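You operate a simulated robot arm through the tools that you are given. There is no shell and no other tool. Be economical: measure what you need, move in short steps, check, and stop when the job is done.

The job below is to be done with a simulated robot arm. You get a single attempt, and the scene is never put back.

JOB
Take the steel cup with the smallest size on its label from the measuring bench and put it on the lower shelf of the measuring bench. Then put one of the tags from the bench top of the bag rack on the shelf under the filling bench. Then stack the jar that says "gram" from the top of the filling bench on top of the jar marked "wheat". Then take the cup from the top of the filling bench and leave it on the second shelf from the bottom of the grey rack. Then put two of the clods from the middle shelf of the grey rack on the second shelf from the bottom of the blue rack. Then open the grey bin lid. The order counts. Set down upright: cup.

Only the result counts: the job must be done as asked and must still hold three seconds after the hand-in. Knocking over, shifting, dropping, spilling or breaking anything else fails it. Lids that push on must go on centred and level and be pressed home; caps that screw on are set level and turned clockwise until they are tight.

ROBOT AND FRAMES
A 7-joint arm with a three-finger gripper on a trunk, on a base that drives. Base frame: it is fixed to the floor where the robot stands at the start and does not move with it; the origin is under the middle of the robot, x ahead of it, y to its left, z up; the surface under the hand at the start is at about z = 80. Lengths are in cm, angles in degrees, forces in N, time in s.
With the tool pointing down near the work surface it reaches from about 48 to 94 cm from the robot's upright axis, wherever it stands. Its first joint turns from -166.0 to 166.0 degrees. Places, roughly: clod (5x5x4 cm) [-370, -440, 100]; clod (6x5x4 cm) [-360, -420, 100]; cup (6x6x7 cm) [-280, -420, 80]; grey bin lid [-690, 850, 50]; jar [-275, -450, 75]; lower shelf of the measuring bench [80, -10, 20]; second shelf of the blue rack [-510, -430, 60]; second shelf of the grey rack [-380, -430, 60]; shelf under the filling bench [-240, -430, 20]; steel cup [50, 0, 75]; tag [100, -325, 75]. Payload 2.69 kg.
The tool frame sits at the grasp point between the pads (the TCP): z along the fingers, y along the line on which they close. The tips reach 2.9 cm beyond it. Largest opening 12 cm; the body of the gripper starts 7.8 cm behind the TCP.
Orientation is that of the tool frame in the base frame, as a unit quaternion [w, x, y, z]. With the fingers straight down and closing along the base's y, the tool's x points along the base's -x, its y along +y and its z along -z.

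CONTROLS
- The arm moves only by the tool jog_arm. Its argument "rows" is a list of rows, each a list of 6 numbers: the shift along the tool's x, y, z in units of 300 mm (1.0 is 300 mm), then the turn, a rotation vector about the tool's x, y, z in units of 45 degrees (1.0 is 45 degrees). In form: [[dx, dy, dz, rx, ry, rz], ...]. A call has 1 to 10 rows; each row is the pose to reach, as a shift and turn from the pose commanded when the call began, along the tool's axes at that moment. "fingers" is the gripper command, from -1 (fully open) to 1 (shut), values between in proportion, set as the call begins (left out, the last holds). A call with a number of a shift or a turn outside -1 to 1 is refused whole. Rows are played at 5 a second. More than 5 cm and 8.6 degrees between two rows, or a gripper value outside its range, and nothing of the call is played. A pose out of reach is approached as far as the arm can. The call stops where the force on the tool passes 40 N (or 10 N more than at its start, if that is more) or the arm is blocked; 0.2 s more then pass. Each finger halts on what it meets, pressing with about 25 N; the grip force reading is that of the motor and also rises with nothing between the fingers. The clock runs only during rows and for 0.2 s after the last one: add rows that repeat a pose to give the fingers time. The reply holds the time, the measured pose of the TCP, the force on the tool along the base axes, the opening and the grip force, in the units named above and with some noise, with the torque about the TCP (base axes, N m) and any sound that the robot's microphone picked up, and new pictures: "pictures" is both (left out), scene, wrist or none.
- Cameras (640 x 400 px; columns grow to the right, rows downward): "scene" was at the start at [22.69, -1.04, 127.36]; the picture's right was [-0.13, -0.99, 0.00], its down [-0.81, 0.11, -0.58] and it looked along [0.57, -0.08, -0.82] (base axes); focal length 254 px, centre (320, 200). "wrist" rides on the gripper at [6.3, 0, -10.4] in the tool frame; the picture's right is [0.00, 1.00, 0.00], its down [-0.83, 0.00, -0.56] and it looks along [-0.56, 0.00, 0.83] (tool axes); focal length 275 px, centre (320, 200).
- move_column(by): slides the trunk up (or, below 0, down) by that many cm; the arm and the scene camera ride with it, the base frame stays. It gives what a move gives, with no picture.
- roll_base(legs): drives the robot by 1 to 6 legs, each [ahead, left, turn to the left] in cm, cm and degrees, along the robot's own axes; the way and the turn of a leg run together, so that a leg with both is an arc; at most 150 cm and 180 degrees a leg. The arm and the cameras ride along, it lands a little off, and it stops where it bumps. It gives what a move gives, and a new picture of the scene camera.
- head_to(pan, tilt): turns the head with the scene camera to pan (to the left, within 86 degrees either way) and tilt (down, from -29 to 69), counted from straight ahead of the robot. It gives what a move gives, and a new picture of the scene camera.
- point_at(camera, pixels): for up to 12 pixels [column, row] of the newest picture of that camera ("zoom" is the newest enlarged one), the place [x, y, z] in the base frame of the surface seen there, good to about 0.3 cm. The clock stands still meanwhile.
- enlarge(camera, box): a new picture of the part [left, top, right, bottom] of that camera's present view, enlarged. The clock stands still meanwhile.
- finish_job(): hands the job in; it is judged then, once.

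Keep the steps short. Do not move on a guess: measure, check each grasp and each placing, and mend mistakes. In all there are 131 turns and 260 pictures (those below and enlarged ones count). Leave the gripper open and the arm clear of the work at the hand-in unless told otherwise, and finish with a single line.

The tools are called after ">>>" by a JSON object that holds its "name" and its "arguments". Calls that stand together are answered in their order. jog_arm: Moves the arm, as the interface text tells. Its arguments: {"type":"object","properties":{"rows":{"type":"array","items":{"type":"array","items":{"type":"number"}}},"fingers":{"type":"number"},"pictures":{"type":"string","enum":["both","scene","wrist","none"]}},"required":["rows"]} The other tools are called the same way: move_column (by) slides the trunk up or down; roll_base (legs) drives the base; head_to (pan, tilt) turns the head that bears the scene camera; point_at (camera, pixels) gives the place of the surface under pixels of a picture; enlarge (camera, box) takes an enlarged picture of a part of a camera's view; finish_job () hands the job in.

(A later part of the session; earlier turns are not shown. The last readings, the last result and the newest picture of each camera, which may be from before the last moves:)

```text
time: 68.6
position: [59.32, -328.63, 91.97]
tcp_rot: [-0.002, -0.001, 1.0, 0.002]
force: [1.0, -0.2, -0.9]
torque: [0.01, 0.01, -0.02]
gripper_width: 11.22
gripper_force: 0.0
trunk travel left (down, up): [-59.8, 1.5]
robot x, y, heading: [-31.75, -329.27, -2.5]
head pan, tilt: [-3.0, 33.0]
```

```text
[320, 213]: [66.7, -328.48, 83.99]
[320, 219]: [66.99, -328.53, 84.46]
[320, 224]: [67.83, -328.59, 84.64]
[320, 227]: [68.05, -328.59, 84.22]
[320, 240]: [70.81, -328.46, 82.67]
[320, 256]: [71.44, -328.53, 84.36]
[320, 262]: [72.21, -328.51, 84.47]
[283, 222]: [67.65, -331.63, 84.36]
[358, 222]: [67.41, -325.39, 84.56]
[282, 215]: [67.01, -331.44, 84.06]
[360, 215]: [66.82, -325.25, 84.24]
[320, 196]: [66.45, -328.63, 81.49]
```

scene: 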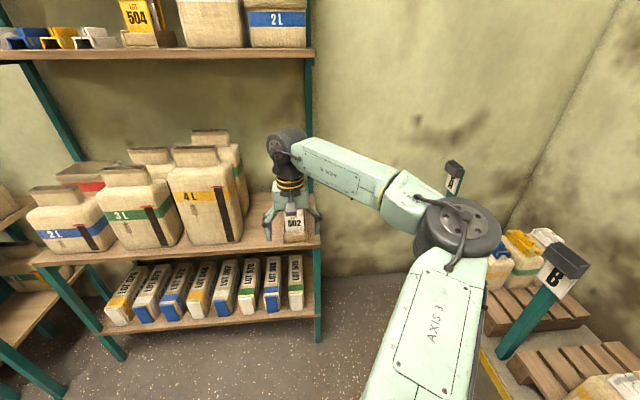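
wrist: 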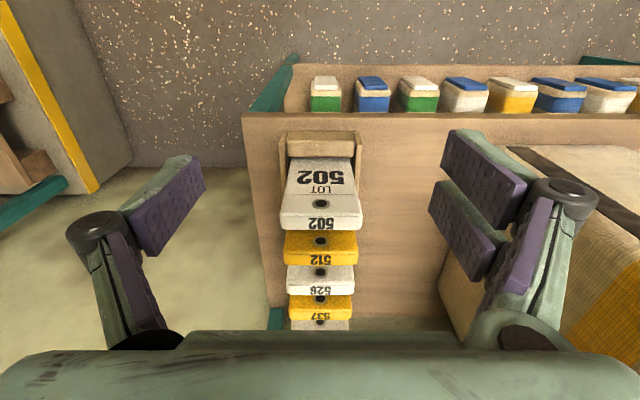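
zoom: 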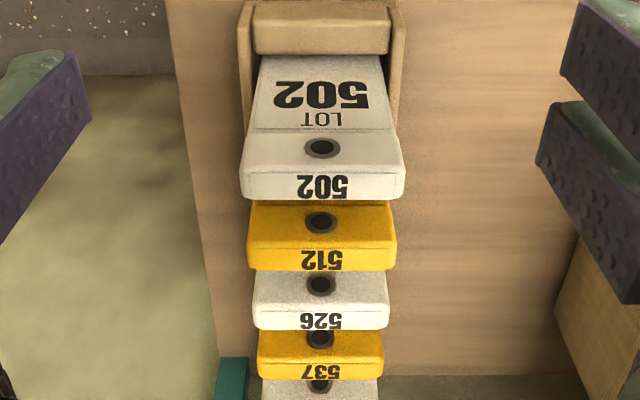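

The white tag: x 66.6–68.2, centre y≈-328.45, with a 2 cm gap to the next. I'll go above it, narrow the fingers to 8.5 cm, and descend.

>>> {"name": "jog_arm", "arguments": {"rows": [[-0.135, 0.003, 0, 0, 0, 0], [-0.27, 0.005, 0, 0, 0, 0], [-0.27, 0.005, 0, 0, 0, 0], [-0.27, 0.005, 0.12, 0, 0, 0], [-0.27, 0.005, 0.24, 0, 0, 0], [-0.27, 0.005, 0.325, 0, 0, 0], [-0.27, 0.005, 0.325, 0, 0, 0]], "fingers": -0.42}}

```text
time: 70.2
position: [63.12, -327.66, 83.08]
tcp_rot: [-0.001, -0.001, 1.0, 0.002]
force: [0.0, 0.4, 0.0]
torque: [-0.03, 0.0, 0.0]
gripper_width: 8.5
gripper_force: 0.0
out of reach, approached as far as the arm can: row 1, 2, 3, 4, 5, 6, 7
trunk travel left (down, up): [-59.8, 1.5]
robot x, y, heading: [-31.18, -329.05, -2.6]
head pan, tilt: [-3.0, 33.0]
```

scene: 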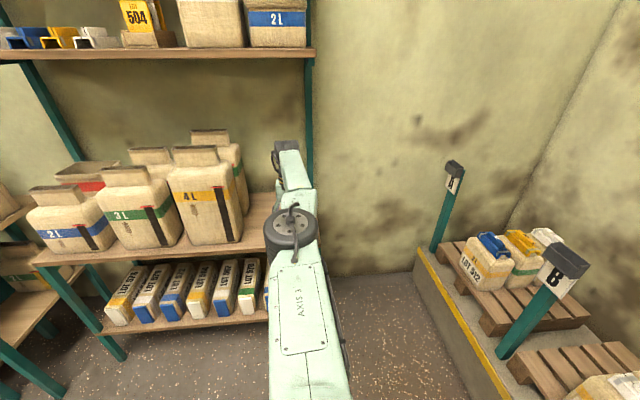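
wrist: 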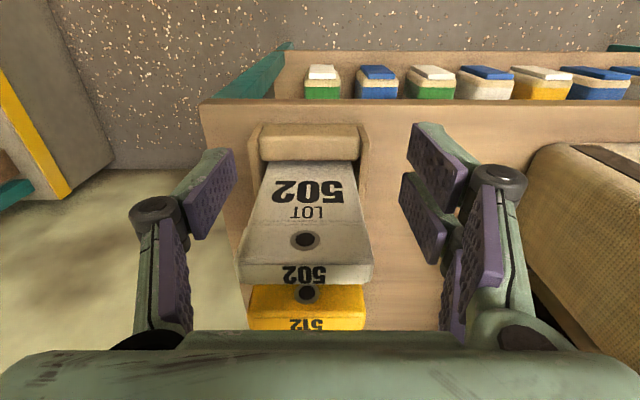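

The arm ran out of reach 4 cm short, touching nothing. I'll go back up, then drive the base 15 cm ahead.

>>> {"name": "jog_arm", "arguments": {"rows": [[0.1, 0, -0.1, 0, 0, 0], [0.2, 0, -0.2, 0, 0, 0], [0.3, 0, -0.325, 0, 0, 0], [0.45, 0, -0.325, 0, 0, 0], [0.6, 0, -0.325, 0, 0, 0], [0.75, 0, -0.325, 0, 0, 0], [0.75, 0, -0.325, 0, 0, 0]], "pictures": "none"}}

>>> {"name": "roll_base", "arguments": {"legs": [[15, 0, 0]]}}

```text
time: 71.8
position: [40.93, -327.57, 92.76]
tcp_rot: [-0.002, 0.0, 1.0, 0.003]
force: [0.3, 0.3, -0.1]
torque: [0.0, 0.01, -0.01]
gripper_width: 8.53
gripper_force: 0.2
trunk travel left (down, up): [-59.8, 1.5]
robot x, y, heading: [-31.22, -329.15, -2.6]
head pan, tilt: [-3.0, 33.0]
```

```text
time: 73.2
position: [55.77, -328.27, 92.78]
tcp_rot: [-0.001, -0.001, 1.0, 0.003]
force: [-0.6, 0.3, -1.2]
torque: [0.02, 0.01, -0.02]
gripper_width: 8.52
gripper_force: 0.1
trunk travel left (down, up): [-59.8, 1.5]
robot x, y, heading: [-16.73, -329.69, -2.4]
head pan, tilt: [-3.0, 33.0]
```

scene: 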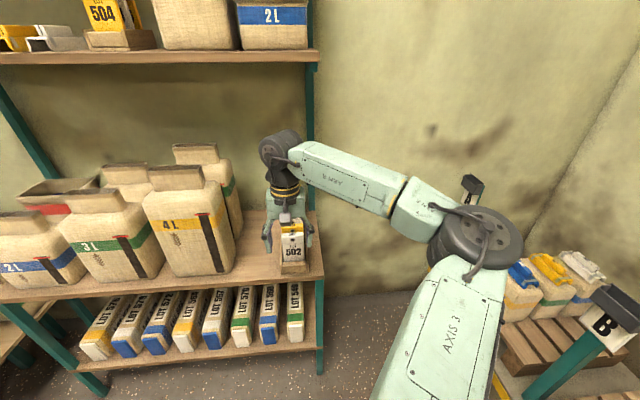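

Now advancing over the tag and descending.

>>> {"name": "jog_arm", "arguments": {"rows": [[-0.13, -0.003, 0, 0, 0, 0], [-0.26, -0.005, 0, 0, 0, 0], [-0.387, -0.006, 0, 0, 0, 0], [-0.387, -0.006, 0, 0, 0, 0], [-0.387, -0.006, 0.12, 0, 0, 0], [-0.387, -0.006, 0.24, 0, 0, 0], [-0.387, -0.006, 0.35, 0, 0, 0], [-0.387, -0.006, 0.35, 0, 0, 0]], "pictures": "wrist"}}

```text
time: 75.0
position: [67.19, -328.19, 82.51]
tcp_rot: [-0.001, -0.002, 1.0, 0.002]
force: [-0.3, -0.1, -0.1]
torque: [0.02, 0.03, -0.02]
gripper_width: 8.53
gripper_force: 0.1
trunk travel left (down, up): [-59.8, 1.5]
robot x, y, heading: [-16.75, -329.96, -1.9]
head pan, tilt: [-3.0, 33.0]
```

wrist: 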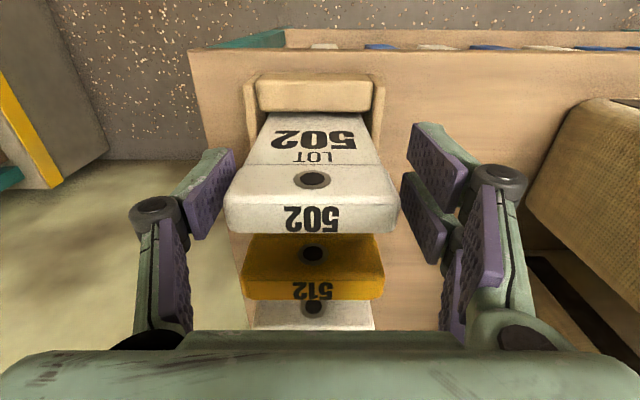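

Tag is between the pads. Closing.

>>> {"name": "jog_arm", "arguments": {"rows": [[0, -0.008, 0, 0, 0, 0], [0, -0.008, 0, 0, 0, 0], [0, -0.008, 0, 0, 0, 0], [0, -0.008, 0, 0, 0, 0], [0, -0.008, 0, 0, 0, 0]], "fingers": 1, "pictures": "wrist"}}

```text
time: 76.2
position: [67.21, -328.41, 82.43]
tcp_rot: [-0.002, -0.001, 1.0, 0.003]
force: [0.7, 0.0, 1.8]
torque: [-0.07, 0.03, -0.03]
gripper_width: 6.89
gripper_force: 24.9
trunk travel left (down, up): [-59.8, 1.5]
robot x, y, heading: [-16.88, -329.72, -2.6]
head pan, tilt: [-3.0, 33.0]
```

wrist: 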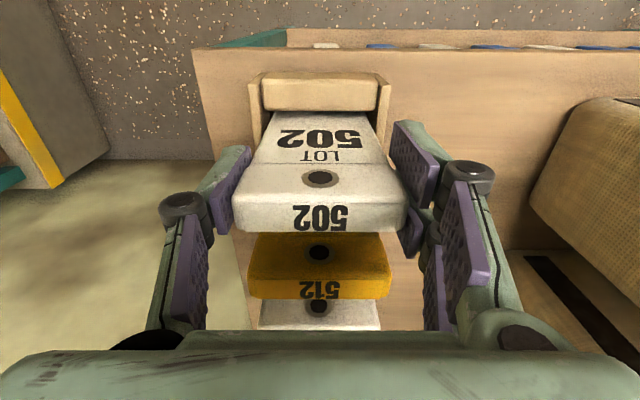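

Gripped (6.9 cm). Lifting 16 cm straight up out of the holder, then retreating toward the robot.

>>> {"name": "jog_arm", "arguments": {"rows": [[0, 0, -0.1, 0, 0, 0], [0, 0, -0.22, 0, 0, 0], [0, 0, -0.34, 0, 0, 0], [0, 0, -0.44, 0, 0, 0], [0, 0, -0.533, 0, 0, 0], [0.15, 0, -0.533, 0, 0, 0], [0.3, 0, -0.533, 0, 0, 0], [0.45, 0, -0.533, 0, 0, 0]]}}

```text
time: 78.0
position: [53.75, -328.39, 98.16]
tcp_rot: [-0.002, 0.0, 1.0, 0.003]
force: [-0.1, 0.3, 0.2]
torque: [-0.01, 0.02, -0.03]
gripper_width: 6.93
gripper_force: 25.2
trunk travel left (down, up): [-59.8, 1.5]
robot x, y, heading: [-16.65, -330.14, -2.3]
head pan, tilt: [-3.0, 33.0]
```

scene: 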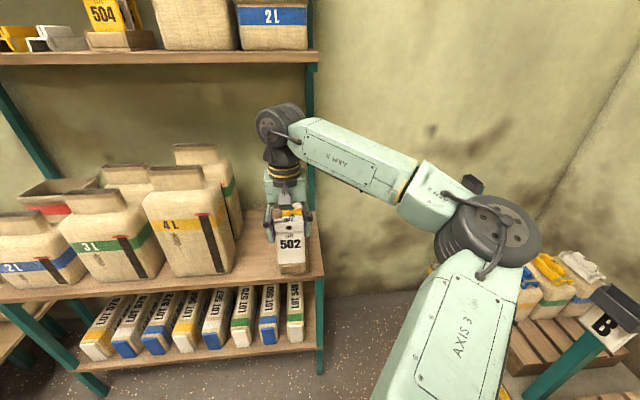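
wrist: 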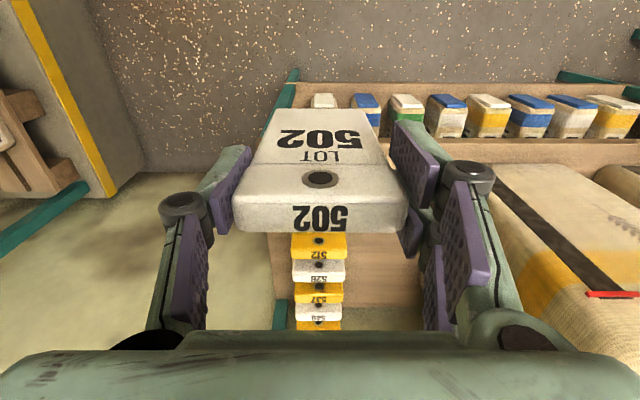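

Tag is out. I'll fold the arm in (20 cm toward the robot) so I can strafe back past the machine safely.

>>> {"name": "jog_arm", "arguments": {"rows": [[0.16, 0, 0, 0, 0, 0], [0.32, 0, 0, 0, 0, 0], [0.48, 0, 0, 0, 0, 0], [0.64, 0, 0, 0, 0, 0], [0.64, 0, 0, 0, 0, 0]], "pictures": "none"}}

>>> {"name": "roll_base", "arguments": {"legs": [[0, 0, 2.4], [-5, 150, 0], [0, 0, -90]]}}

>>> {"name": "head_to", "arguments": {"pan": -80, "tilt": 25}}

```text
time: 79.2
position: [34.38, -328.76, 98.64]
tcp_rot: [-0.001, -0.002, 1.0, 0.002]
force: [0.0, -0.4, -0.7]
torque: [0.0, -0.02, -0.01]
gripper_width: 6.91
gripper_force: 25.1
trunk travel left (down, up): [-59.8, 1.5]
robot x, y, heading: [-16.84, -329.45, -2.3]
head pan, tilt: [-3.0, 33.0]
```

```text
refused: leg 2 is longer than a leg can be; nothing moved
```

```text
time: 80.7
position: [34.44, -328.62, 98.72]
tcp_rot: [-0.002, -0.002, 1.0, 0.004]
force: [-0.9, 0.2, -0.4]
torque: [0.02, 0.01, -0.01]
gripper_width: 6.9
gripper_force: 25.4
trunk travel left (down, up): [-59.8, 1.5]
robot x, y, heading: [-16.67, -329.72, -2.4]
head pan, tilt: [-80.0, 25.0]
```

scene: 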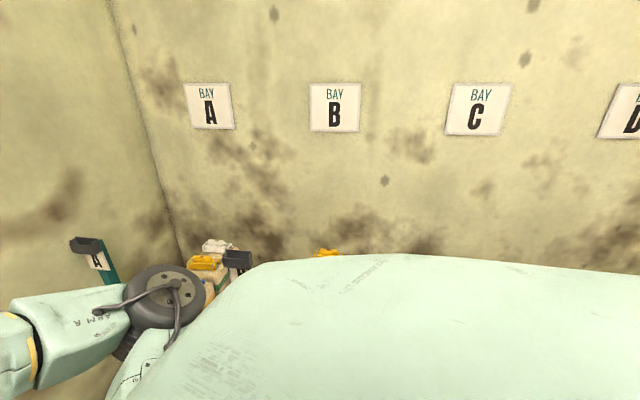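

>>> {"name": "roll_base", "arguments": {"legs": [[0, 0, 2.4], [-4, 145, 0], [0, 0, -90]]}}

```text
time: 96.6
position: [-17.99, -234.43, 98.61]
tcp_rot: [0.002, 0.698, 0.716, 0.004]
force: [0.1, 0.0, 0.0]
torque: [-0.01, 0.01, 0.01]
gripper_width: 6.95
gripper_force: 24.9
trunk travel left (down, up): [-59.8, 1.5]
robot x, y, heading: [-20.65, -183.02, -91.1]
head pan, tilt: [-80.0, 25.0]
```

scene: 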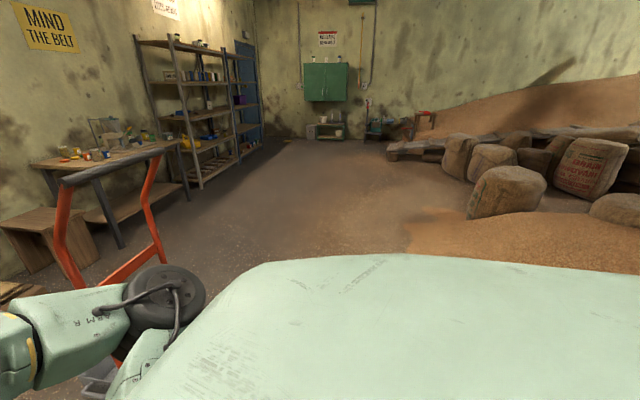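

I can see the way to the filling bench (left) and racks. Measuring the trolley handle and the grain pile edge before strafing.

>>> {"name": "point_at", "arguments": {"camera": "scene", "pixels": [[70, 183], [165, 150], [100, 170], [410, 245], [480, 205], [470, 255], [400, 215], [190, 195], [122, 245], [50, 165], [180, 145], [230, 160]]}}

>>> {"name": "enlarge", "arguments": {"camera": "scene", "box": [0, 80, 280, 260]}}

```text
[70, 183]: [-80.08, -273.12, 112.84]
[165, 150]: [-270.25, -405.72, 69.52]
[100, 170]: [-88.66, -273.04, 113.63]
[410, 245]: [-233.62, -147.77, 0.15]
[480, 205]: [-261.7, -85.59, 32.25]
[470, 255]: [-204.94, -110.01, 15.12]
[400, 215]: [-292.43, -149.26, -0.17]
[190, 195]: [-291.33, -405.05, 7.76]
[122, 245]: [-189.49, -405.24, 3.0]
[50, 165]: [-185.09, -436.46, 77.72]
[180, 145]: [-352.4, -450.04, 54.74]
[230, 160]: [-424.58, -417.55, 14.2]
```

```text
2.22 times, centred on (140, 170) of scene
```

zoom: 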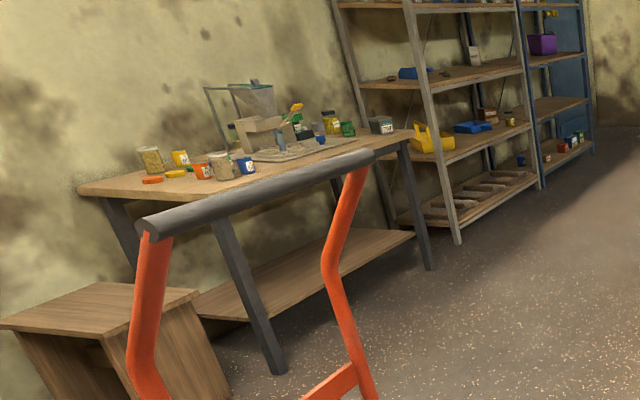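

Handle bar is at y≈-273; grain edge at y≈-148. The corridor at y≈-189 works. Strafing right 220 cm.

>>> {"name": "roll_base", "arguments": {"legs": [[5, 0, 1.1], [0, -110, 0], [0, -110, 0]]}}

>>> {"name": "head_to", "arguments": {"pan": 0, "tilt": 25}}

```text
time: 114.5
position: [-240.0, -238.35, 98.68]
tcp_rot: [0.001, 0.698, 0.716, 0.003]
force: [0.6, 0.6, -0.3]
torque: [0.02, 0.0, -0.01]
gripper_width: 6.9
gripper_force: 24.8
trunk travel left (down, up): [-59.8, 1.5]
robot x, y, heading: [-242.48, -187.28, -90.8]
head pan, tilt: [-80.0, 25.0]
```

scene: 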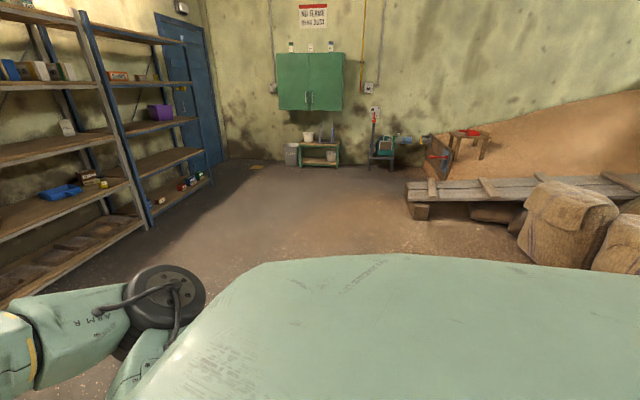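

```text
time: 116.1
position: [-240.14, -238.47, 98.62]
tcp_rot: [0.001, 0.697, 0.717, 0.004]
force: [0.4, 0.6, -0.6]
torque: [-0.01, -0.02, 0.02]
gripper_width: 6.92
gripper_force: 25.2
trunk travel left (down, up): [-59.8, 1.5]
robot x, y, heading: [-242.47, -187.12, -90.9]
head pan, tilt: [0.0, 25.0]
```

scene: 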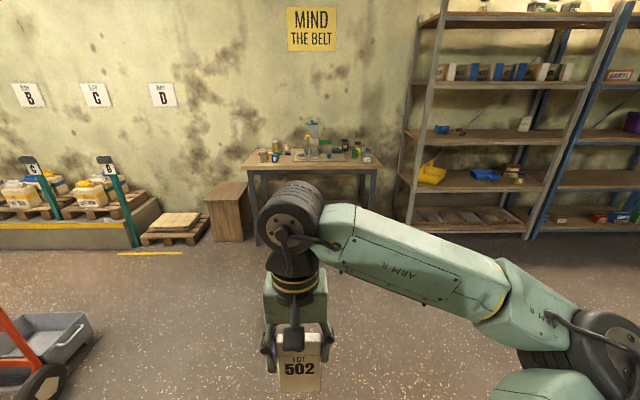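

Facing the filling bench. Driving 140 cm ahead (hand ends ~25 cm before the bench front).

>>> {"name": "roll_base", "arguments": {"legs": [[140, 0, 0.9]]}}

>>> {"name": "head_to", "arguments": {"pan": 15, "tilt": 48}}

```text
time: 123.0
position: [-240.57, -378.54, 98.7]
tcp_rot: [0.001, 0.692, 0.722, 0.005]
force: [-0.6, -0.8, -0.3]
torque: [0.04, 0.01, 0.02]
gripper_width: 6.91
gripper_force: 25.4
trunk travel left (down, up): [-59.8, 1.5]
robot x, y, heading: [-243.62, -327.35, -89.9]
head pan, tilt: [0.0, 25.0]
```

scene: 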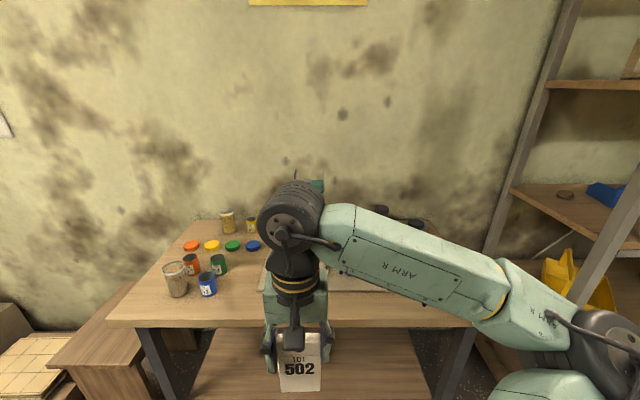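

```text
time: 123.9
position: [-240.59, -378.45, 98.65]
tcp_rot: [0.001, 0.692, 0.722, 0.003]
force: [-0.4, -0.2, -0.1]
torque: [-0.01, 0.03, 0.05]
gripper_width: 6.91
gripper_force: 25.3
trunk travel left (down, up): [-59.8, 1.5]
robot x, y, heading: [-243.78, -327.35, -89.9]
head pan, tilt: [15.0, 48.0]
```

scene: 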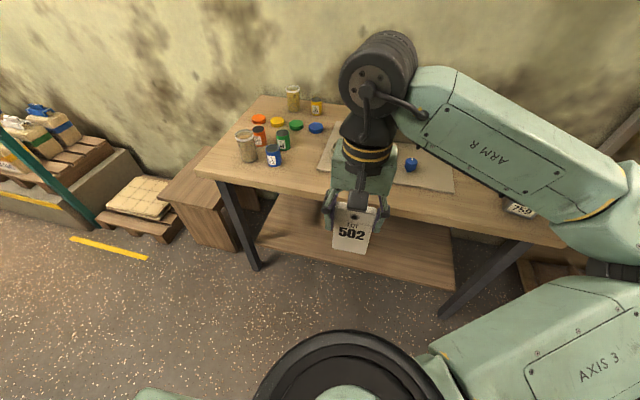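

Measuring the shelf under the bench and the bench front.

>>> {"name": "point_at", "arguments": {"camera": "scene", "pixels": [[290, 230], [300, 250], [420, 275], [440, 250], [280, 190], [280, 197], [480, 225], [480, 236], [252, 265], [300, 222]]}}

>>> {"name": "enlarge", "arguments": {"camera": "scene", "box": [200, 70, 560, 300]}}

```text
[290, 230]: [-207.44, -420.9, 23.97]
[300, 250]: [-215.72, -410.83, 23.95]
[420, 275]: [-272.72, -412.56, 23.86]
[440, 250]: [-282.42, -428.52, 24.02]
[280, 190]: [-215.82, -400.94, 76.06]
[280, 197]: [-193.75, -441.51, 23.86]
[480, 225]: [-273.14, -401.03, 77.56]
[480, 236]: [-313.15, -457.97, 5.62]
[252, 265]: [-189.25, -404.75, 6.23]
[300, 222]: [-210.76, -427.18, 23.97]
```

```text
1.74 times, centred on (380, 185) of scene
```

zoom: 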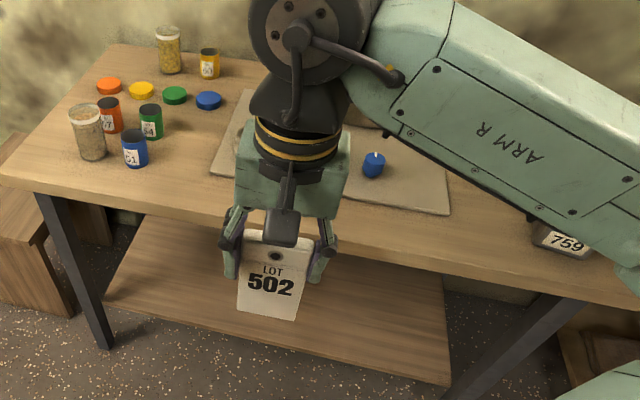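

Shelf: z≈24, front edge y≈-408, empty. Bench front y≈-401. Hand at y≈-378 is clear, so lowering the trunk.

>>> {"name": "move_column", "arguments": {"by": -40}}

>>> {"name": "move_column", "arguments": {"by": -6}}

```text
time: 127.8
position: [-240.54, -378.41, 58.74]
tcp_rot: [0.001, 0.692, 0.722, 0.003]
force: [0.4, -0.6, -0.5]
torque: [-0.02, 0.0, -0.03]
gripper_width: 6.91
gripper_force: 24.6
trunk travel left (down, up): [-19.8, 41.5]
robot x, y, heading: [-244.07, -327.41, -90.3]
head pan, tilt: [15.0, 48.0]
```

```text
time: 128.8
position: [-240.61, -378.43, 52.67]
tcp_rot: [0.0, 0.692, 0.721, 0.004]
force: [0.3, -1.2, -0.4]
torque: [0.03, 0.0, 0.03]
gripper_width: 6.93
gripper_force: 25.2
trunk travel left (down, up): [-13.8, 47.5]
robot x, y, heading: [-243.51, -327.68, -90.1]
head pan, tilt: [15.0, 48.0]
```

Pitching the tool forward 45° while going down, keeping ahead of the bench front.

>>> {"name": "jog_arm", "arguments": {"rows": [[-0.03, 0, 0.06, 0, -0.1667, 0], [-0.06, 0, 0.12, 0, -0.333, 0], [-0.1, 0, 0.18, 0, -0.5, 0], [-0.14, 0, 0.24, 0, -0.667, 0], [-0.18, 0, 0.3, 0, -0.833, 0], [-0.2, 0, 0.355, 0, -1, 0], [-0.2, 0, 0.355, 0, -1, 0]]}}

```text
time: 130.3
position: [-238.95, -393.23, 43.62]
tcp_rot: [0.277, 0.64, 0.667, -0.262]
force: [-0.5, -0.4, 0.3]
torque: [-0.02, 0.03, 0.03]
gripper_width: 6.9
gripper_force: 25.0
out of reach, approached as far as the arm can: row 3, 4, 5, 6, 7
trunk travel left (down, up): [-13.8, 47.5]
robot x, y, heading: [-244.23, -327.19, -90.2]
head pan, tilt: [15.0, 48.0]
```

scene: 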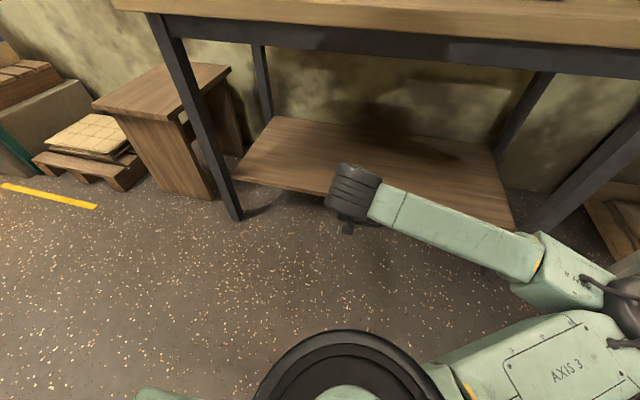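
wrist: 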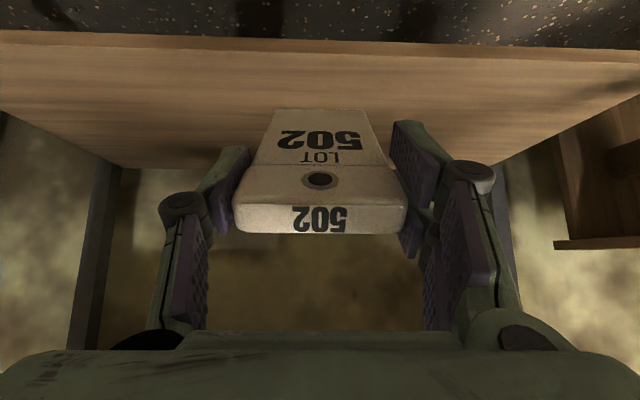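

Now pitching further to 75° while moving forward under the bench, to about [-239, -407, 33].

>>> {"name": "jog_arm", "arguments": {"rows": [[-0.016, 0, 0.116, 0, -0.133, 0], [-0.032, 0, 0.232, 0, -0.267, 0], [-0.048, 0, 0.348, 0, -0.4, 0], [-0.064, 0, 0.464, 0, -0.533, 0], [-0.08, 0, 0.58, 0, -0.667, 0], [-0.08, 0, 0.58, 0, -0.667, 0]]}}

```text
time: 131.8
position: [-241.32, -404.84, 42.19]
tcp_rot: [0.399, 0.579, 0.601, -0.379]
force: [-1.0, 0.0, 0.3]
torque: [0.03, 0.02, 0.01]
gripper_width: 6.94
gripper_force: 24.6
out of reach, approached as far as the arm can: row 3, 4, 5, 6
trunk travel left (down, up): [-13.8, 47.5]
robot x, y, heading: [-243.74, -327.33, -89.9]
head pan, tilt: [15.0, 48.0]
```

scene: 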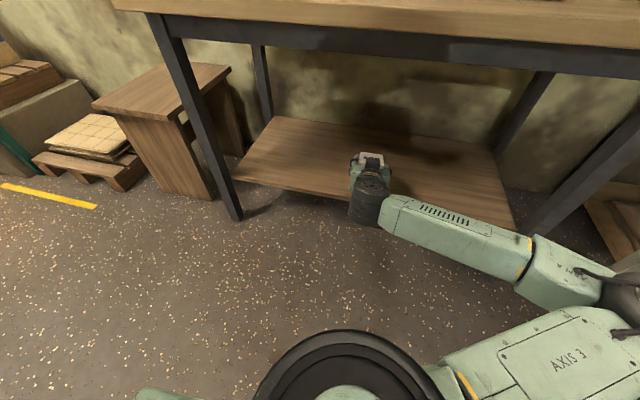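
wrist: 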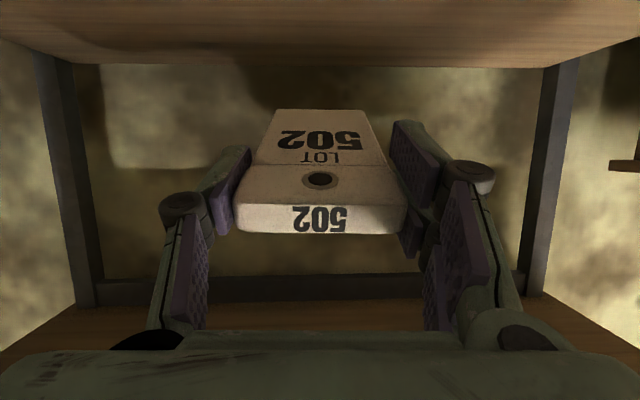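

Pitch is ~67°, z=42. Lowering the trunk 8, then moving forward 9 cm.

>>> {"name": "move_column", "arguments": {"by": -8}}

>>> {"name": "jog_arm", "arguments": {"rows": [[-0.04, 0, 0.092, 0, 0, 0], [-0.08, 0, 0.184, 0, 0, 0], [-0.117, 0, 0.276, 0, 0, 0], [-0.117, 0, 0.276, 0, 0, 0]]}}

```text
time: 132.9
position: [-241.34, -404.67, 36.96]
tcp_rot: [0.402, 0.576, 0.601, -0.383]
force: [0.2, 0.0, -1.2]
torque: [0.01, -0.02, 0.01]
gripper_width: 6.88
gripper_force: 25.1
trunk travel left (down, up): [-5.8, 55.5]
robot x, y, heading: [-244.32, -327.13, -90.2]
head pan, tilt: [15.0, 48.0]
```

```text
time: 134.1
position: [-241.36, -413.68, 37.19]
tcp_rot: [0.402, 0.578, 0.596, -0.385]
force: [0.5, -0.9, -0.4]
torque: [0.05, 0.01, 0.01]
gripper_width: 6.93
gripper_force: 25.0
trunk travel left (down, up): [-5.8, 55.5]
robot x, y, heading: [-243.48, -327.37, -90.1]
head pan, tilt: [15.0, 48.0]
stopped in row 4: the arm was blocked; the commanded pose is now the measured one
```

scene: 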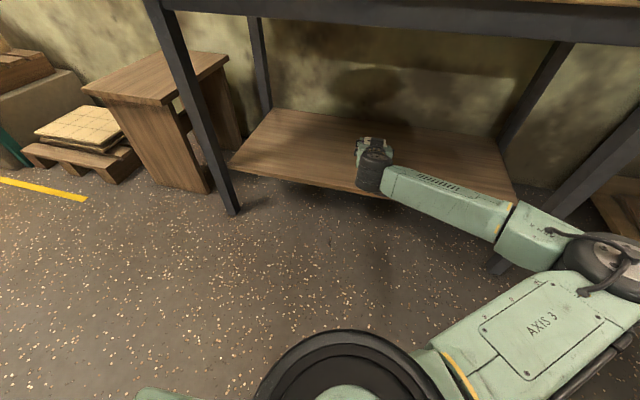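
wrist: 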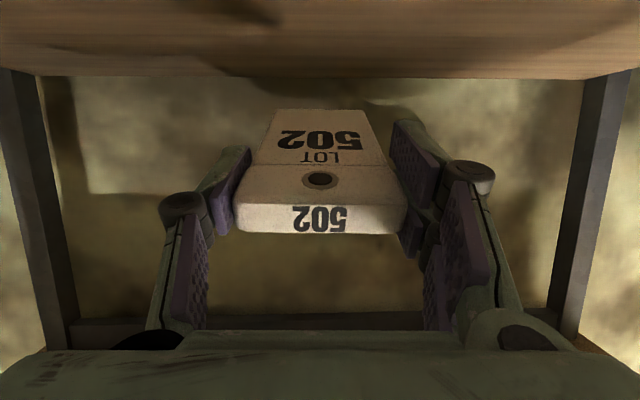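

Something blocked at the end. Checking the elbow's position relative to the bench's right leg.

>>> {"name": "point_at", "arguments": {"camera": "scene", "pixels": [[610, 260], [575, 265], [540, 235], [610, 160], [520, 225], [500, 262], [370, 180], [600, 300]]}}

>>> {"name": "head_to", "arguments": {"pan": -20, "tilt": 40}}

```text
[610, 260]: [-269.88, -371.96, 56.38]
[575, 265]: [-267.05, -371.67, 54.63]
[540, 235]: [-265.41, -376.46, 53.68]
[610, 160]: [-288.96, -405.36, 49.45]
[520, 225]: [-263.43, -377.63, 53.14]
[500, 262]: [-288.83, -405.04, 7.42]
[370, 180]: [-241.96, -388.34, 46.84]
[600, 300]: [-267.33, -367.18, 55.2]
```

```text
time: 135.1
position: [-241.3, -413.71, 37.4]
tcp_rot: [0.403, 0.576, 0.598, -0.385]
force: [-0.6, 0.8, -1.0]
torque: [0.02, 0.02, 0.0]
gripper_width: 6.91
gripper_force: 25.2
trunk travel left (down, up): [-5.8, 55.5]
robot x, y, heading: [-244.02, -327.01, -90.2]
head pan, tilt: [-20.0, 40.0]
```

scene: 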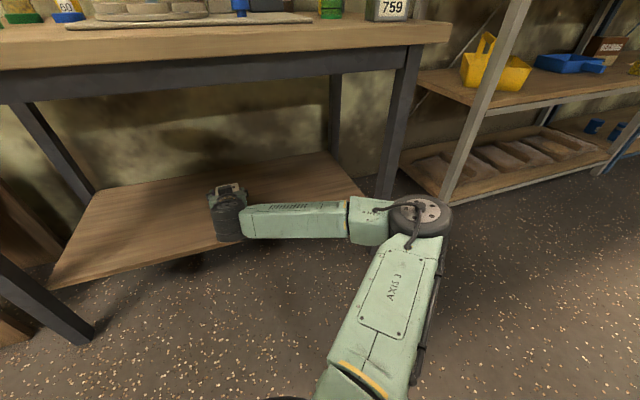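

The elbow is clear of the leg; the block is likely the upper arm against the base. I'll raise the trunk 4 cm and lower with the arm instead.

>>> {"name": "move_column", "arguments": {"by": 4}}

>>> {"name": "jog_arm", "arguments": {"rows": [[0.1, 0, 0.042, 0, 0, 0], [0.2, 0, 0.084, 0, 0, 0], [0.28, 0, 0.118, 0, 0, 0], [0.28, 0, 0.118, 0, 0, 0]]}}

```text
time: 136.0
position: [-241.28, -413.83, 37.82]
tcp_rot: [0.399, 0.58, 0.6, -0.379]
force: [-0.1, -0.1, 0.1]
torque: [0.02, -0.02, 0.0]
gripper_width: 6.9
gripper_force: 24.9
trunk travel left (down, up): [-9.8, 51.5]
robot x, y, heading: [-243.78, -327.05, -90.4]
head pan, tilt: [-20.0, 40.0]
```

```text
time: 137.0
position: [-241.44, -413.76, 35.88]
tcp_rot: [0.399, 0.581, 0.601, -0.378]
force: [0.1, -0.1, -0.5]
torque: [0.0, -0.02, 0.02]
gripper_width: 6.92
gripper_force: 24.8
out of reach, approached as far as the arm can: row 1, 2, 3, 4
trunk travel left (down, up): [-9.8, 51.5]
robot x, y, heading: [-243.9, -326.99, -90.1]
head pan, tilt: [-20.0, 40.0]
```

scene: 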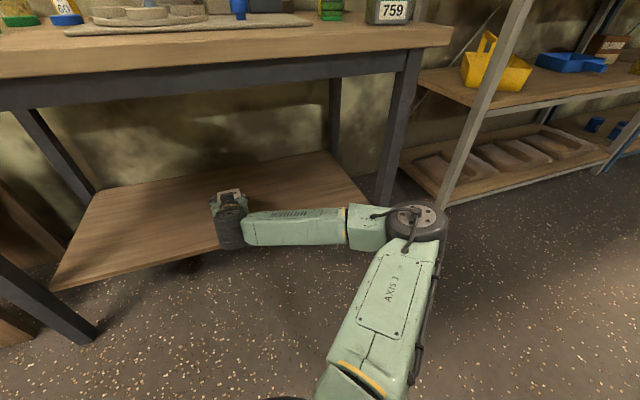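
wrist: 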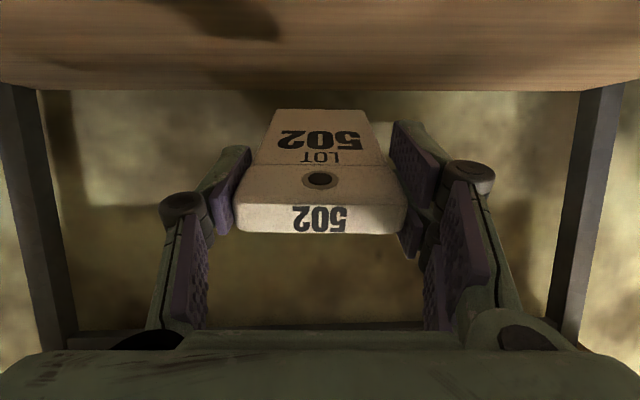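

Limited at this posture. I'll back the base 14 cm and stretch the arm forward, which should let it reach lower.

>>> {"name": "roll_base", "arguments": {"legs": [[-14, 0, 0]]}}

>>> {"name": "jog_arm", "arguments": {"rows": [[-0.05, 0, 0.11, 0, 0, 0], [-0.1, 0, 0.22, 0, 0, 0], [-0.14, 0, 0.33, 0, 0, 0], [-0.08, 0, 0.42, 0, 0, 0], [0.0, 0, 0.455, 0, 0, 0], [0.0, 0, 0.455, 0, 0, 0]]}}

```text
time: 138.3
position: [-241.64, -399.54, 35.85]
tcp_rot: [0.398, 0.582, 0.6, -0.379]
force: [0.0, -0.2, -0.6]
torque: [0.02, 0.03, -0.03]
gripper_width: 6.91
gripper_force: 24.6
trunk travel left (down, up): [-9.8, 51.5]
robot x, y, heading: [-243.57, -313.53, -90.6]
head pan, tilt: [-20.0, 40.0]
```

scene: 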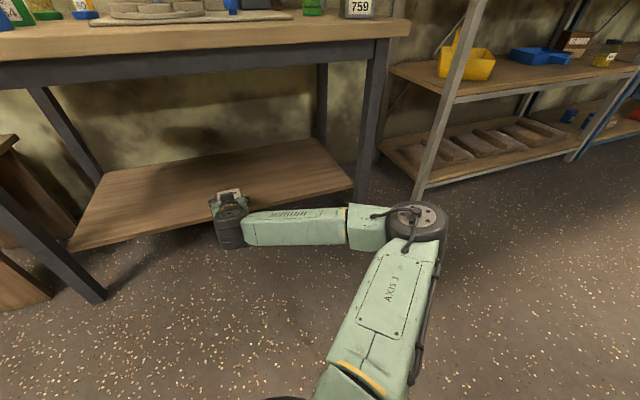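

```text
time: 139.7
position: [-241.13, -412.34, 31.22]
tcp_rot: [0.398, 0.582, 0.599, -0.379]
force: [0.2, 0.3, -0.7]
torque: [0.01, 0.0, -0.02]
gripper_width: 6.94
gripper_force: 24.9
out of reach, approached as far as the arm can: row 5, 6
trunk travel left (down, up): [-9.8, 51.5]
robot x, y, heading: [-244.03, -313.12, -90.4]
head pan, tilt: [-20.0, 40.0]
```

scene: 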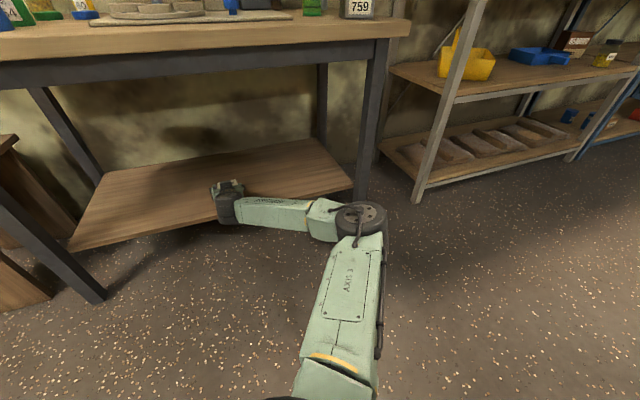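
wrist: 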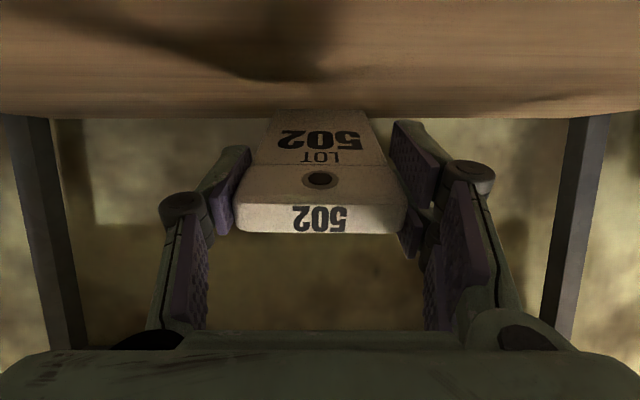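

z=31.2 now; the tag's far end should be ~2 cm above the shelf. Lowering the trunk by 2.

>>> {"name": "move_column", "arguments": {"by": -2}}

>>> {"name": "enlarge", "arguments": {"camera": "wrist", "box": [200, 60, 440, 240]}}

>>> {"name": "point_at", "arguments": {"camera": "wrist", "pixels": [[325, 113], [325, 106], [320, 180], [320, 90]]}}

```text
time: 140.4
position: [-241.09, -412.28, 30.01]
tcp_rot: [0.399, 0.58, 0.599, -0.382]
force: [0.8, 0.0, -0.1]
torque: [0.01, 0.01, 0.02]
gripper_width: 6.92
gripper_force: 25.4
trunk travel left (down, up): [-7.8, 53.5]
robot x, y, heading: [-244.01, -313.23, -90.3]
head pan, tilt: [-20.0, 40.0]
```

```text
2.22 times, centred on (320, 150) of wrist
```

zoom: 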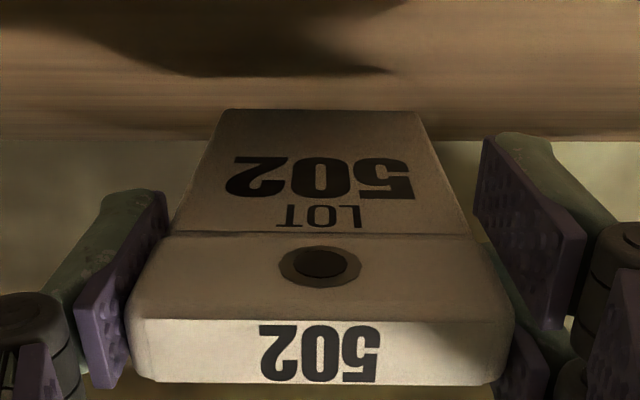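

```text
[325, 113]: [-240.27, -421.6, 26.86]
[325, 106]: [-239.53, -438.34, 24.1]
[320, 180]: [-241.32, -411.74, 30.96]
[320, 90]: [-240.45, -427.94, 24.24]
```

The tag's lower far end is at z≈26.9, shelf at 24.1. Lowering 2.5 more.

>>> {"name": "move_column", "arguments": {"by": -2.5}}

>>> {"name": "point_at", "arguments": {"camera": "wrist", "pixels": [[325, 113]]}}

```text
time: 141.3
position: [-241.07, -412.32, 30.3]
tcp_rot: [0.401, 0.578, 0.598, -0.384]
force: [0.4, 0.8, -0.8]
torque: [0.06, -0.03, -0.02]
gripper_width: 6.93
gripper_force: 25.2
trunk travel left (down, up): [-7.9, 53.4]
robot x, y, heading: [-243.52, -313.29, -89.9]
head pan, tilt: [-20.0, 40.0]
stopped: the arm was blocked; the commanded pose is now the measured one
```

```text
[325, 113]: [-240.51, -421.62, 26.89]
```

Trunk is at its practical limit. Tilting the tool 10° down and lowering 1 cm with the arm instead.

>>> {"name": "jog_arm", "arguments": {"rows": [[0.015, 0, 0.006, 0, 0.11, 0], [0.031, 0, 0.013, 0, 0.22, 0], [0.031, 0, 0.013, 0, 0.22, 0]], "pictures": "wrist"}}

>>> {"name": "point_at", "arguments": {"camera": "wrist", "pixels": [[325, 113], [325, 90]]}}

```text
time: 142.1
position: [-240.93, -412.29, 29.17]
tcp_rot: [0.347, 0.608, 0.633, -0.331]
force: [0.6, 3.9, 8.0]
torque: [-0.81, 0.06, 0.01]
gripper_width: 6.92
gripper_force: 25.1
trunk travel left (down, up): [-7.9, 53.4]
robot x, y, heading: [-243.82, -313.22, -90.4]
head pan, tilt: [-20.0, 40.0]
```

wrist: 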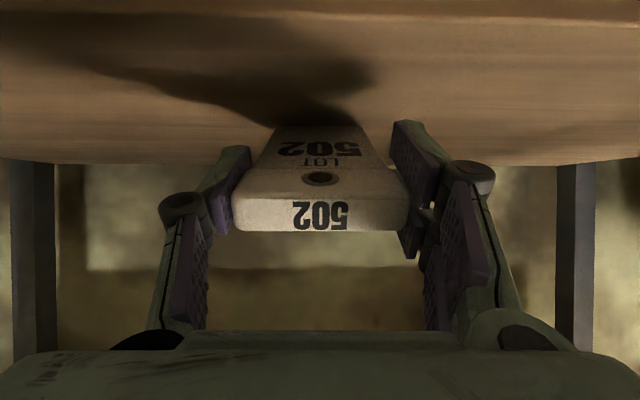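

```text
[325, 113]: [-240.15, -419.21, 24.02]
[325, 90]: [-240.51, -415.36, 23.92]
```

Contact (8 N). I'll slide it 4 cm deeper, slightly raised, then set it down again.

>>> {"name": "jog_arm", "arguments": {"rows": [[-0.014, 0, -0.009, 0, 0, 0], [-0.05, 0, 0.05, 0, 0, 0], [-0.086, 0, 0.103, 0, 0, 0], [-0.072, 0, 0.112, 0, 0, 0], [-0.072, 0, 0.112, 0, 0, 0]], "pictures": "none"}}

```text
time: 143.3
position: [-240.59, -416.46, 29.28]
tcp_rot: [0.348, 0.608, 0.632, -0.332]
force: [-0.4, 0.4, 1.8]
torque: [-0.36, 0.11, -0.05]
gripper_width: 6.91
gripper_force: 25.1
trunk travel left (down, up): [-7.9, 53.4]
robot x, y, heading: [-243.63, -313.04, -90.1]
head pan, tilt: [-20.0, 40.0]
```

Tag's end is on the shelf. Opening the fingers and looking.

>>> {"name": "jog_arm", "arguments": {"rows": [[0, 0, 0, 0, 0, 0], [0, 0, 0, 0, 0, 0], [0, 0, 0, 0, 0, 0], [0, 0, 0, 0, 0, 0], [0, 0, -0.1, 0, 0, 0], [0, 0, -0.22, 0, 0, 0], [0, 0, -0.35, 0, 0, 0], [0, 0, -0.45, 0, 0, 0]], "fingers": -0.42}}

```text
time: 145.1
position: [-241.18, -404.84, 36.47]
tcp_rot: [0.348, 0.61, 0.632, -0.329]
force: [0.1, -0.2, -0.6]
torque: [-0.02, -0.02, 0.01]
gripper_width: 8.53
gripper_force: 0.1
trunk travel left (down, up): [-7.9, 53.4]
robot x, y, heading: [-243.68, -313.17, -90.3]
head pan, tilt: [-20.0, 40.0]
```

scene: 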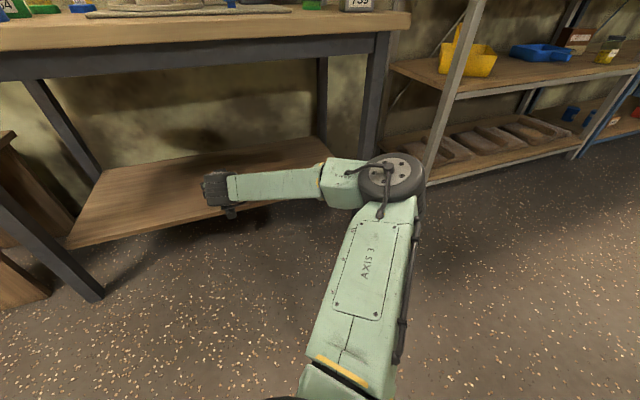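
wrist: 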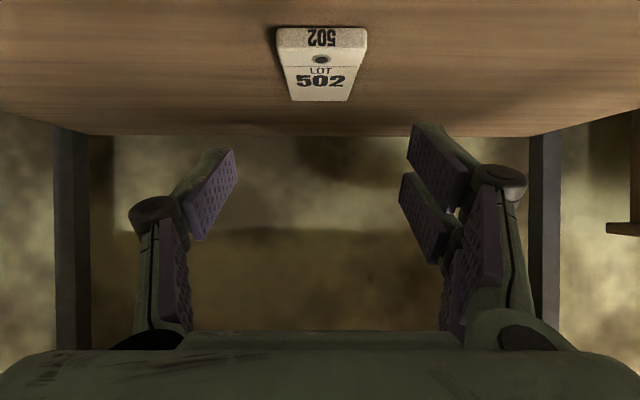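

Tag 502 lies flat on the shelf. Backing off, raising the trunk, and looking at the jars on top.

>>> {"name": "roll_base", "arguments": {"legs": [[-24, 0, 0]]}}

>>> {"name": "move_column", "arguments": {"by": 40}}

>>> {"name": "move_column", "arguments": {"by": 12}}

>>> {"name": "head_to", "arguments": {"pan": 5, "tilt": 33}}

```text
time: 146.9
position: [-241.33, -380.74, 36.55]
tcp_rot: [0.346, 0.611, 0.631, -0.331]
force: [-0.4, -1.1, 0.5]
torque: [-0.01, 0.03, 0.02]
gripper_width: 8.53
gripper_force: 0.0
trunk travel left (down, up): [-7.9, 53.4]
robot x, y, heading: [-243.32, -288.9, -90.4]
head pan, tilt: [-20.0, 40.0]
```

scene: 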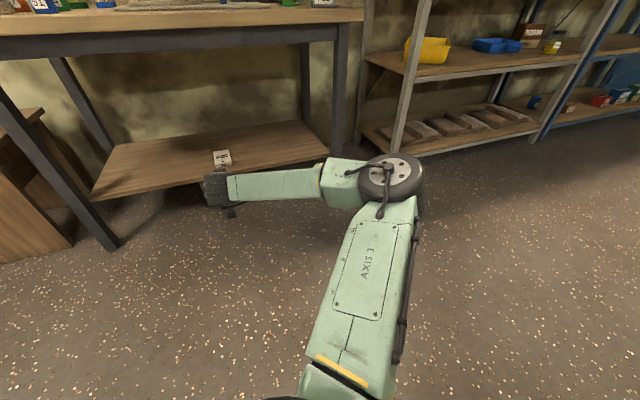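

```text
time: 150.7
position: [-241.33, -380.64, 76.01]
tcp_rot: [0.344, 0.613, 0.631, -0.33]
force: [0.0, 0.1, 0.4]
torque: [0.0, -0.03, -0.02]
gripper_width: 8.49
gripper_force: 0.1
trunk travel left (down, up): [-47.9, 13.4]
robot x, y, heading: [-243.59, -289.13, -90.4]
head pan, tilt: [-20.0, 40.0]
```

```text
time: 152.2
position: [-241.34, -380.65, 87.99]
tcp_rot: [0.345, 0.612, 0.631, -0.329]
force: [0.8, -0.8, 0.1]
torque: [0.02, -0.01, 0.0]
gripper_width: 8.49
gripper_force: 0.2
trunk travel left (down, up): [-59.9, 1.4]
robot x, y, heading: [-243.55, -289.09, -90.5]
head pan, tilt: [-20.0, 40.0]
```

```text
time: 153.1
position: [-241.44, -380.63, 87.88]
tcp_rot: [0.345, 0.612, 0.631, -0.329]
force: [0.5, -0.5, -0.7]
torque: [0.0, -0.01, 0.02]
gripper_width: 8.51
gripper_force: 0.0
trunk travel left (down, up): [-59.9, 1.4]
robot x, y, heading: [-243.71, -288.84, -90.5]
head pan, tilt: [5.0, 33.0]
```

scene: 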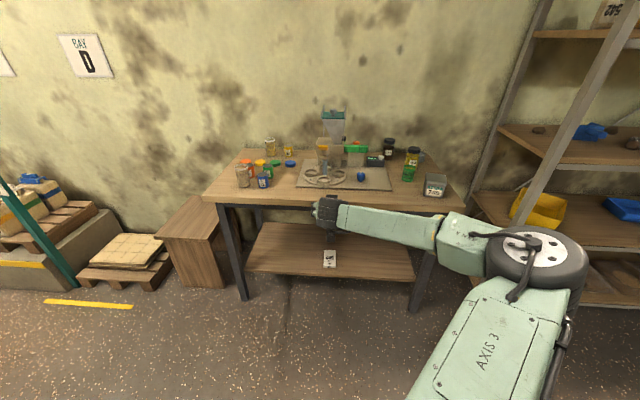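

Enlarging the bench top to read labels.

>>> {"name": "enlarge", "arguments": {"camera": "scene", "box": [220, 100, 350, 205]}}

>>> {"name": "enlarge", "arguments": {"camera": "scene", "box": [330, 100, 470, 210]}}

```text
3.81 times, centred on (285, 152) of scene
```

zoom: 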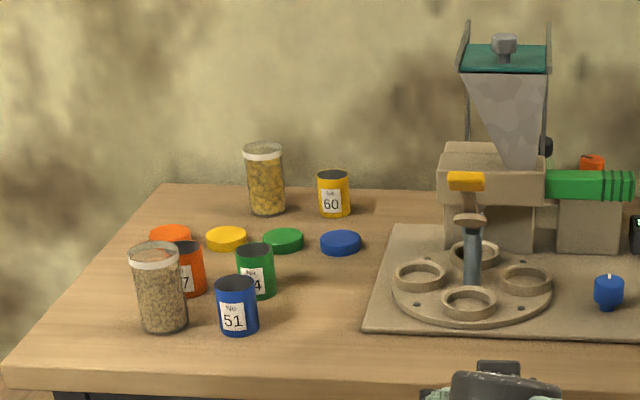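

```text
3.64 times, centred on (400, 155) of scene
```

zoom: 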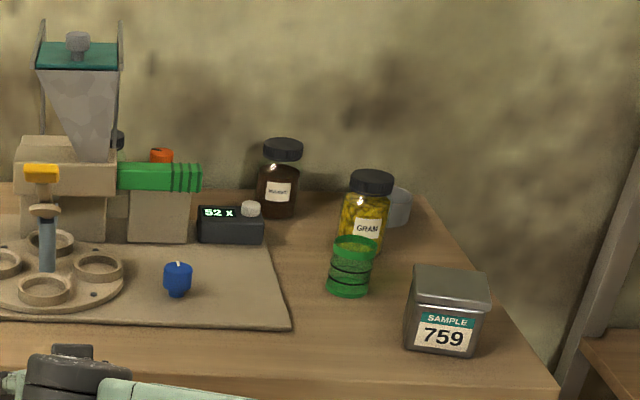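

I see GRAM jar around scene (431,158), a dark jar at (407,150), a green item at (426,172), and a grey cup behind GRAM. Measuring and zooming closer.

>>> {"name": "enlarge", "arguments": {"camera": "scene", "box": [390, 130, 460, 180]}}

>>> {"name": "point_at", "arguments": {"camera": "scene", "pixels": [[407, 149], [408, 138], [408, 141], [431, 161], [432, 149], [440, 155], [426, 173], [426, 166], [427, 180], [405, 158], [435, 185]]}}

```text
8.00 times, centred on (425, 155) of scene
```

zoom: 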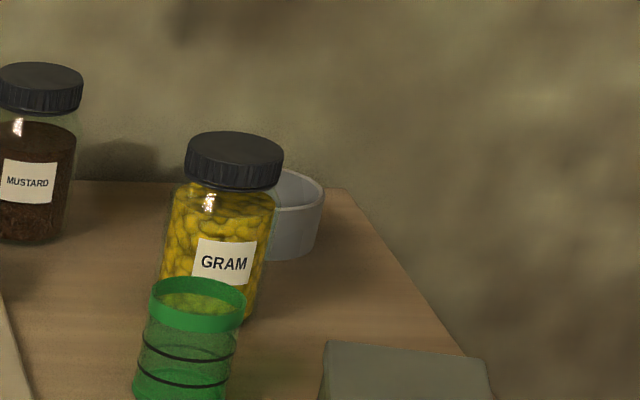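

```text
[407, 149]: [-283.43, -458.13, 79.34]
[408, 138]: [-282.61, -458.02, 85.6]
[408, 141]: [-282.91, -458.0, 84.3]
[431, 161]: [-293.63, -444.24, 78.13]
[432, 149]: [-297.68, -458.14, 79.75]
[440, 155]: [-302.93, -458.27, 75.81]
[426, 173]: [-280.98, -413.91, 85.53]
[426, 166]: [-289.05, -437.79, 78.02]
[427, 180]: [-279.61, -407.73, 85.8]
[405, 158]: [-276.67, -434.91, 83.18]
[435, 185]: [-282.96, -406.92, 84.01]
```

No "wheat" yet: the dark jar reads MUSTARD. Pointing the tool down and moving to look at the rest with the wrist camera and a different viewpoint.

>>> {"name": "jog_arm", "arguments": {"rows": [[-0.017, 0, -0.077, 0, 0.1667, 0], [-0.033, 0, -0.153, 0, 0.333, 0], [-0.05, 0, -0.23, 0, 0.5, 0], [-0.067, 0, -0.307, 0, 0.667, 0], [-0.083, 0, -0.383, 0, 0.833, 0], [-0.1, 0, -0.46, 0, 1, 0], [-0.1, 0, -0.46, 0, 1, 0]], "pictures": "none"}}

>>> {"name": "roll_base", "arguments": {"legs": [[0, -30, 0], [32, 0, 0]]}}

>>> {"name": "head_to", "arguments": {"pan": 18, "tilt": 35}}

```text
time: 154.7
position: [-241.69, -370.63, 98.1]
tcp_rot: [0.077, 0.691, 0.715, -0.069]
force: [-0.1, 0.0, -0.5]
torque: [0.01, -0.02, 0.04]
gripper_width: 8.5
gripper_force: 0.0
trunk travel left (down, up): [-59.9, 1.4]
robot x, y, heading: [-243.82, -289.02, -90.6]
head pan, tilt: [5.0, 33.0]
```

```text
time: 159.4
position: [-271.72, -402.66, 98.07]
tcp_rot: [0.078, 0.688, 0.718, -0.069]
force: [0.6, -0.2, -1.1]
torque: [0.01, 0.04, 0.04]
gripper_width: 8.51
gripper_force: 0.1
trunk travel left (down, up): [-59.9, 1.4]
robot x, y, heading: [-273.84, -321.11, -89.9]
head pan, tilt: [5.0, 33.0]
```

scene: 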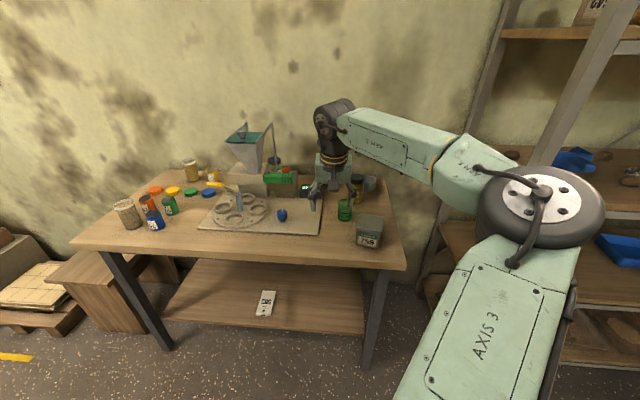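

```text
time: 160.1
position: [-271.79, -402.79, 98.06]
tcp_rot: [0.077, 0.689, 0.718, -0.071]
force: [0.0, -0.2, -0.3]
torque: [-0.05, -0.04, 0.01]
gripper_width: 8.55
gripper_force: 0.0
trunk travel left (down, up): [-59.9, 1.4]
robot x, y, heading: [-274.43, -321.25, -89.7]
head pan, tilt: [18.0, 35.0]
```

scene: 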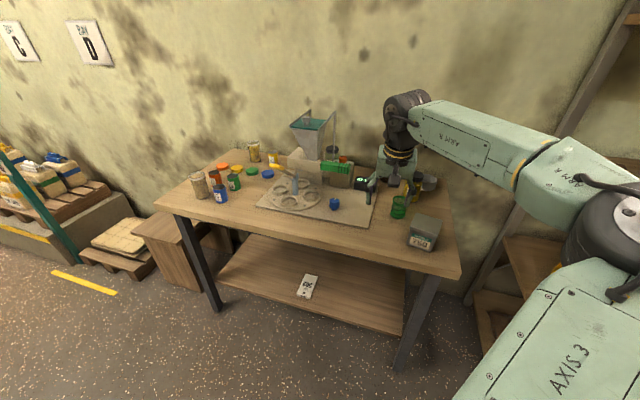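

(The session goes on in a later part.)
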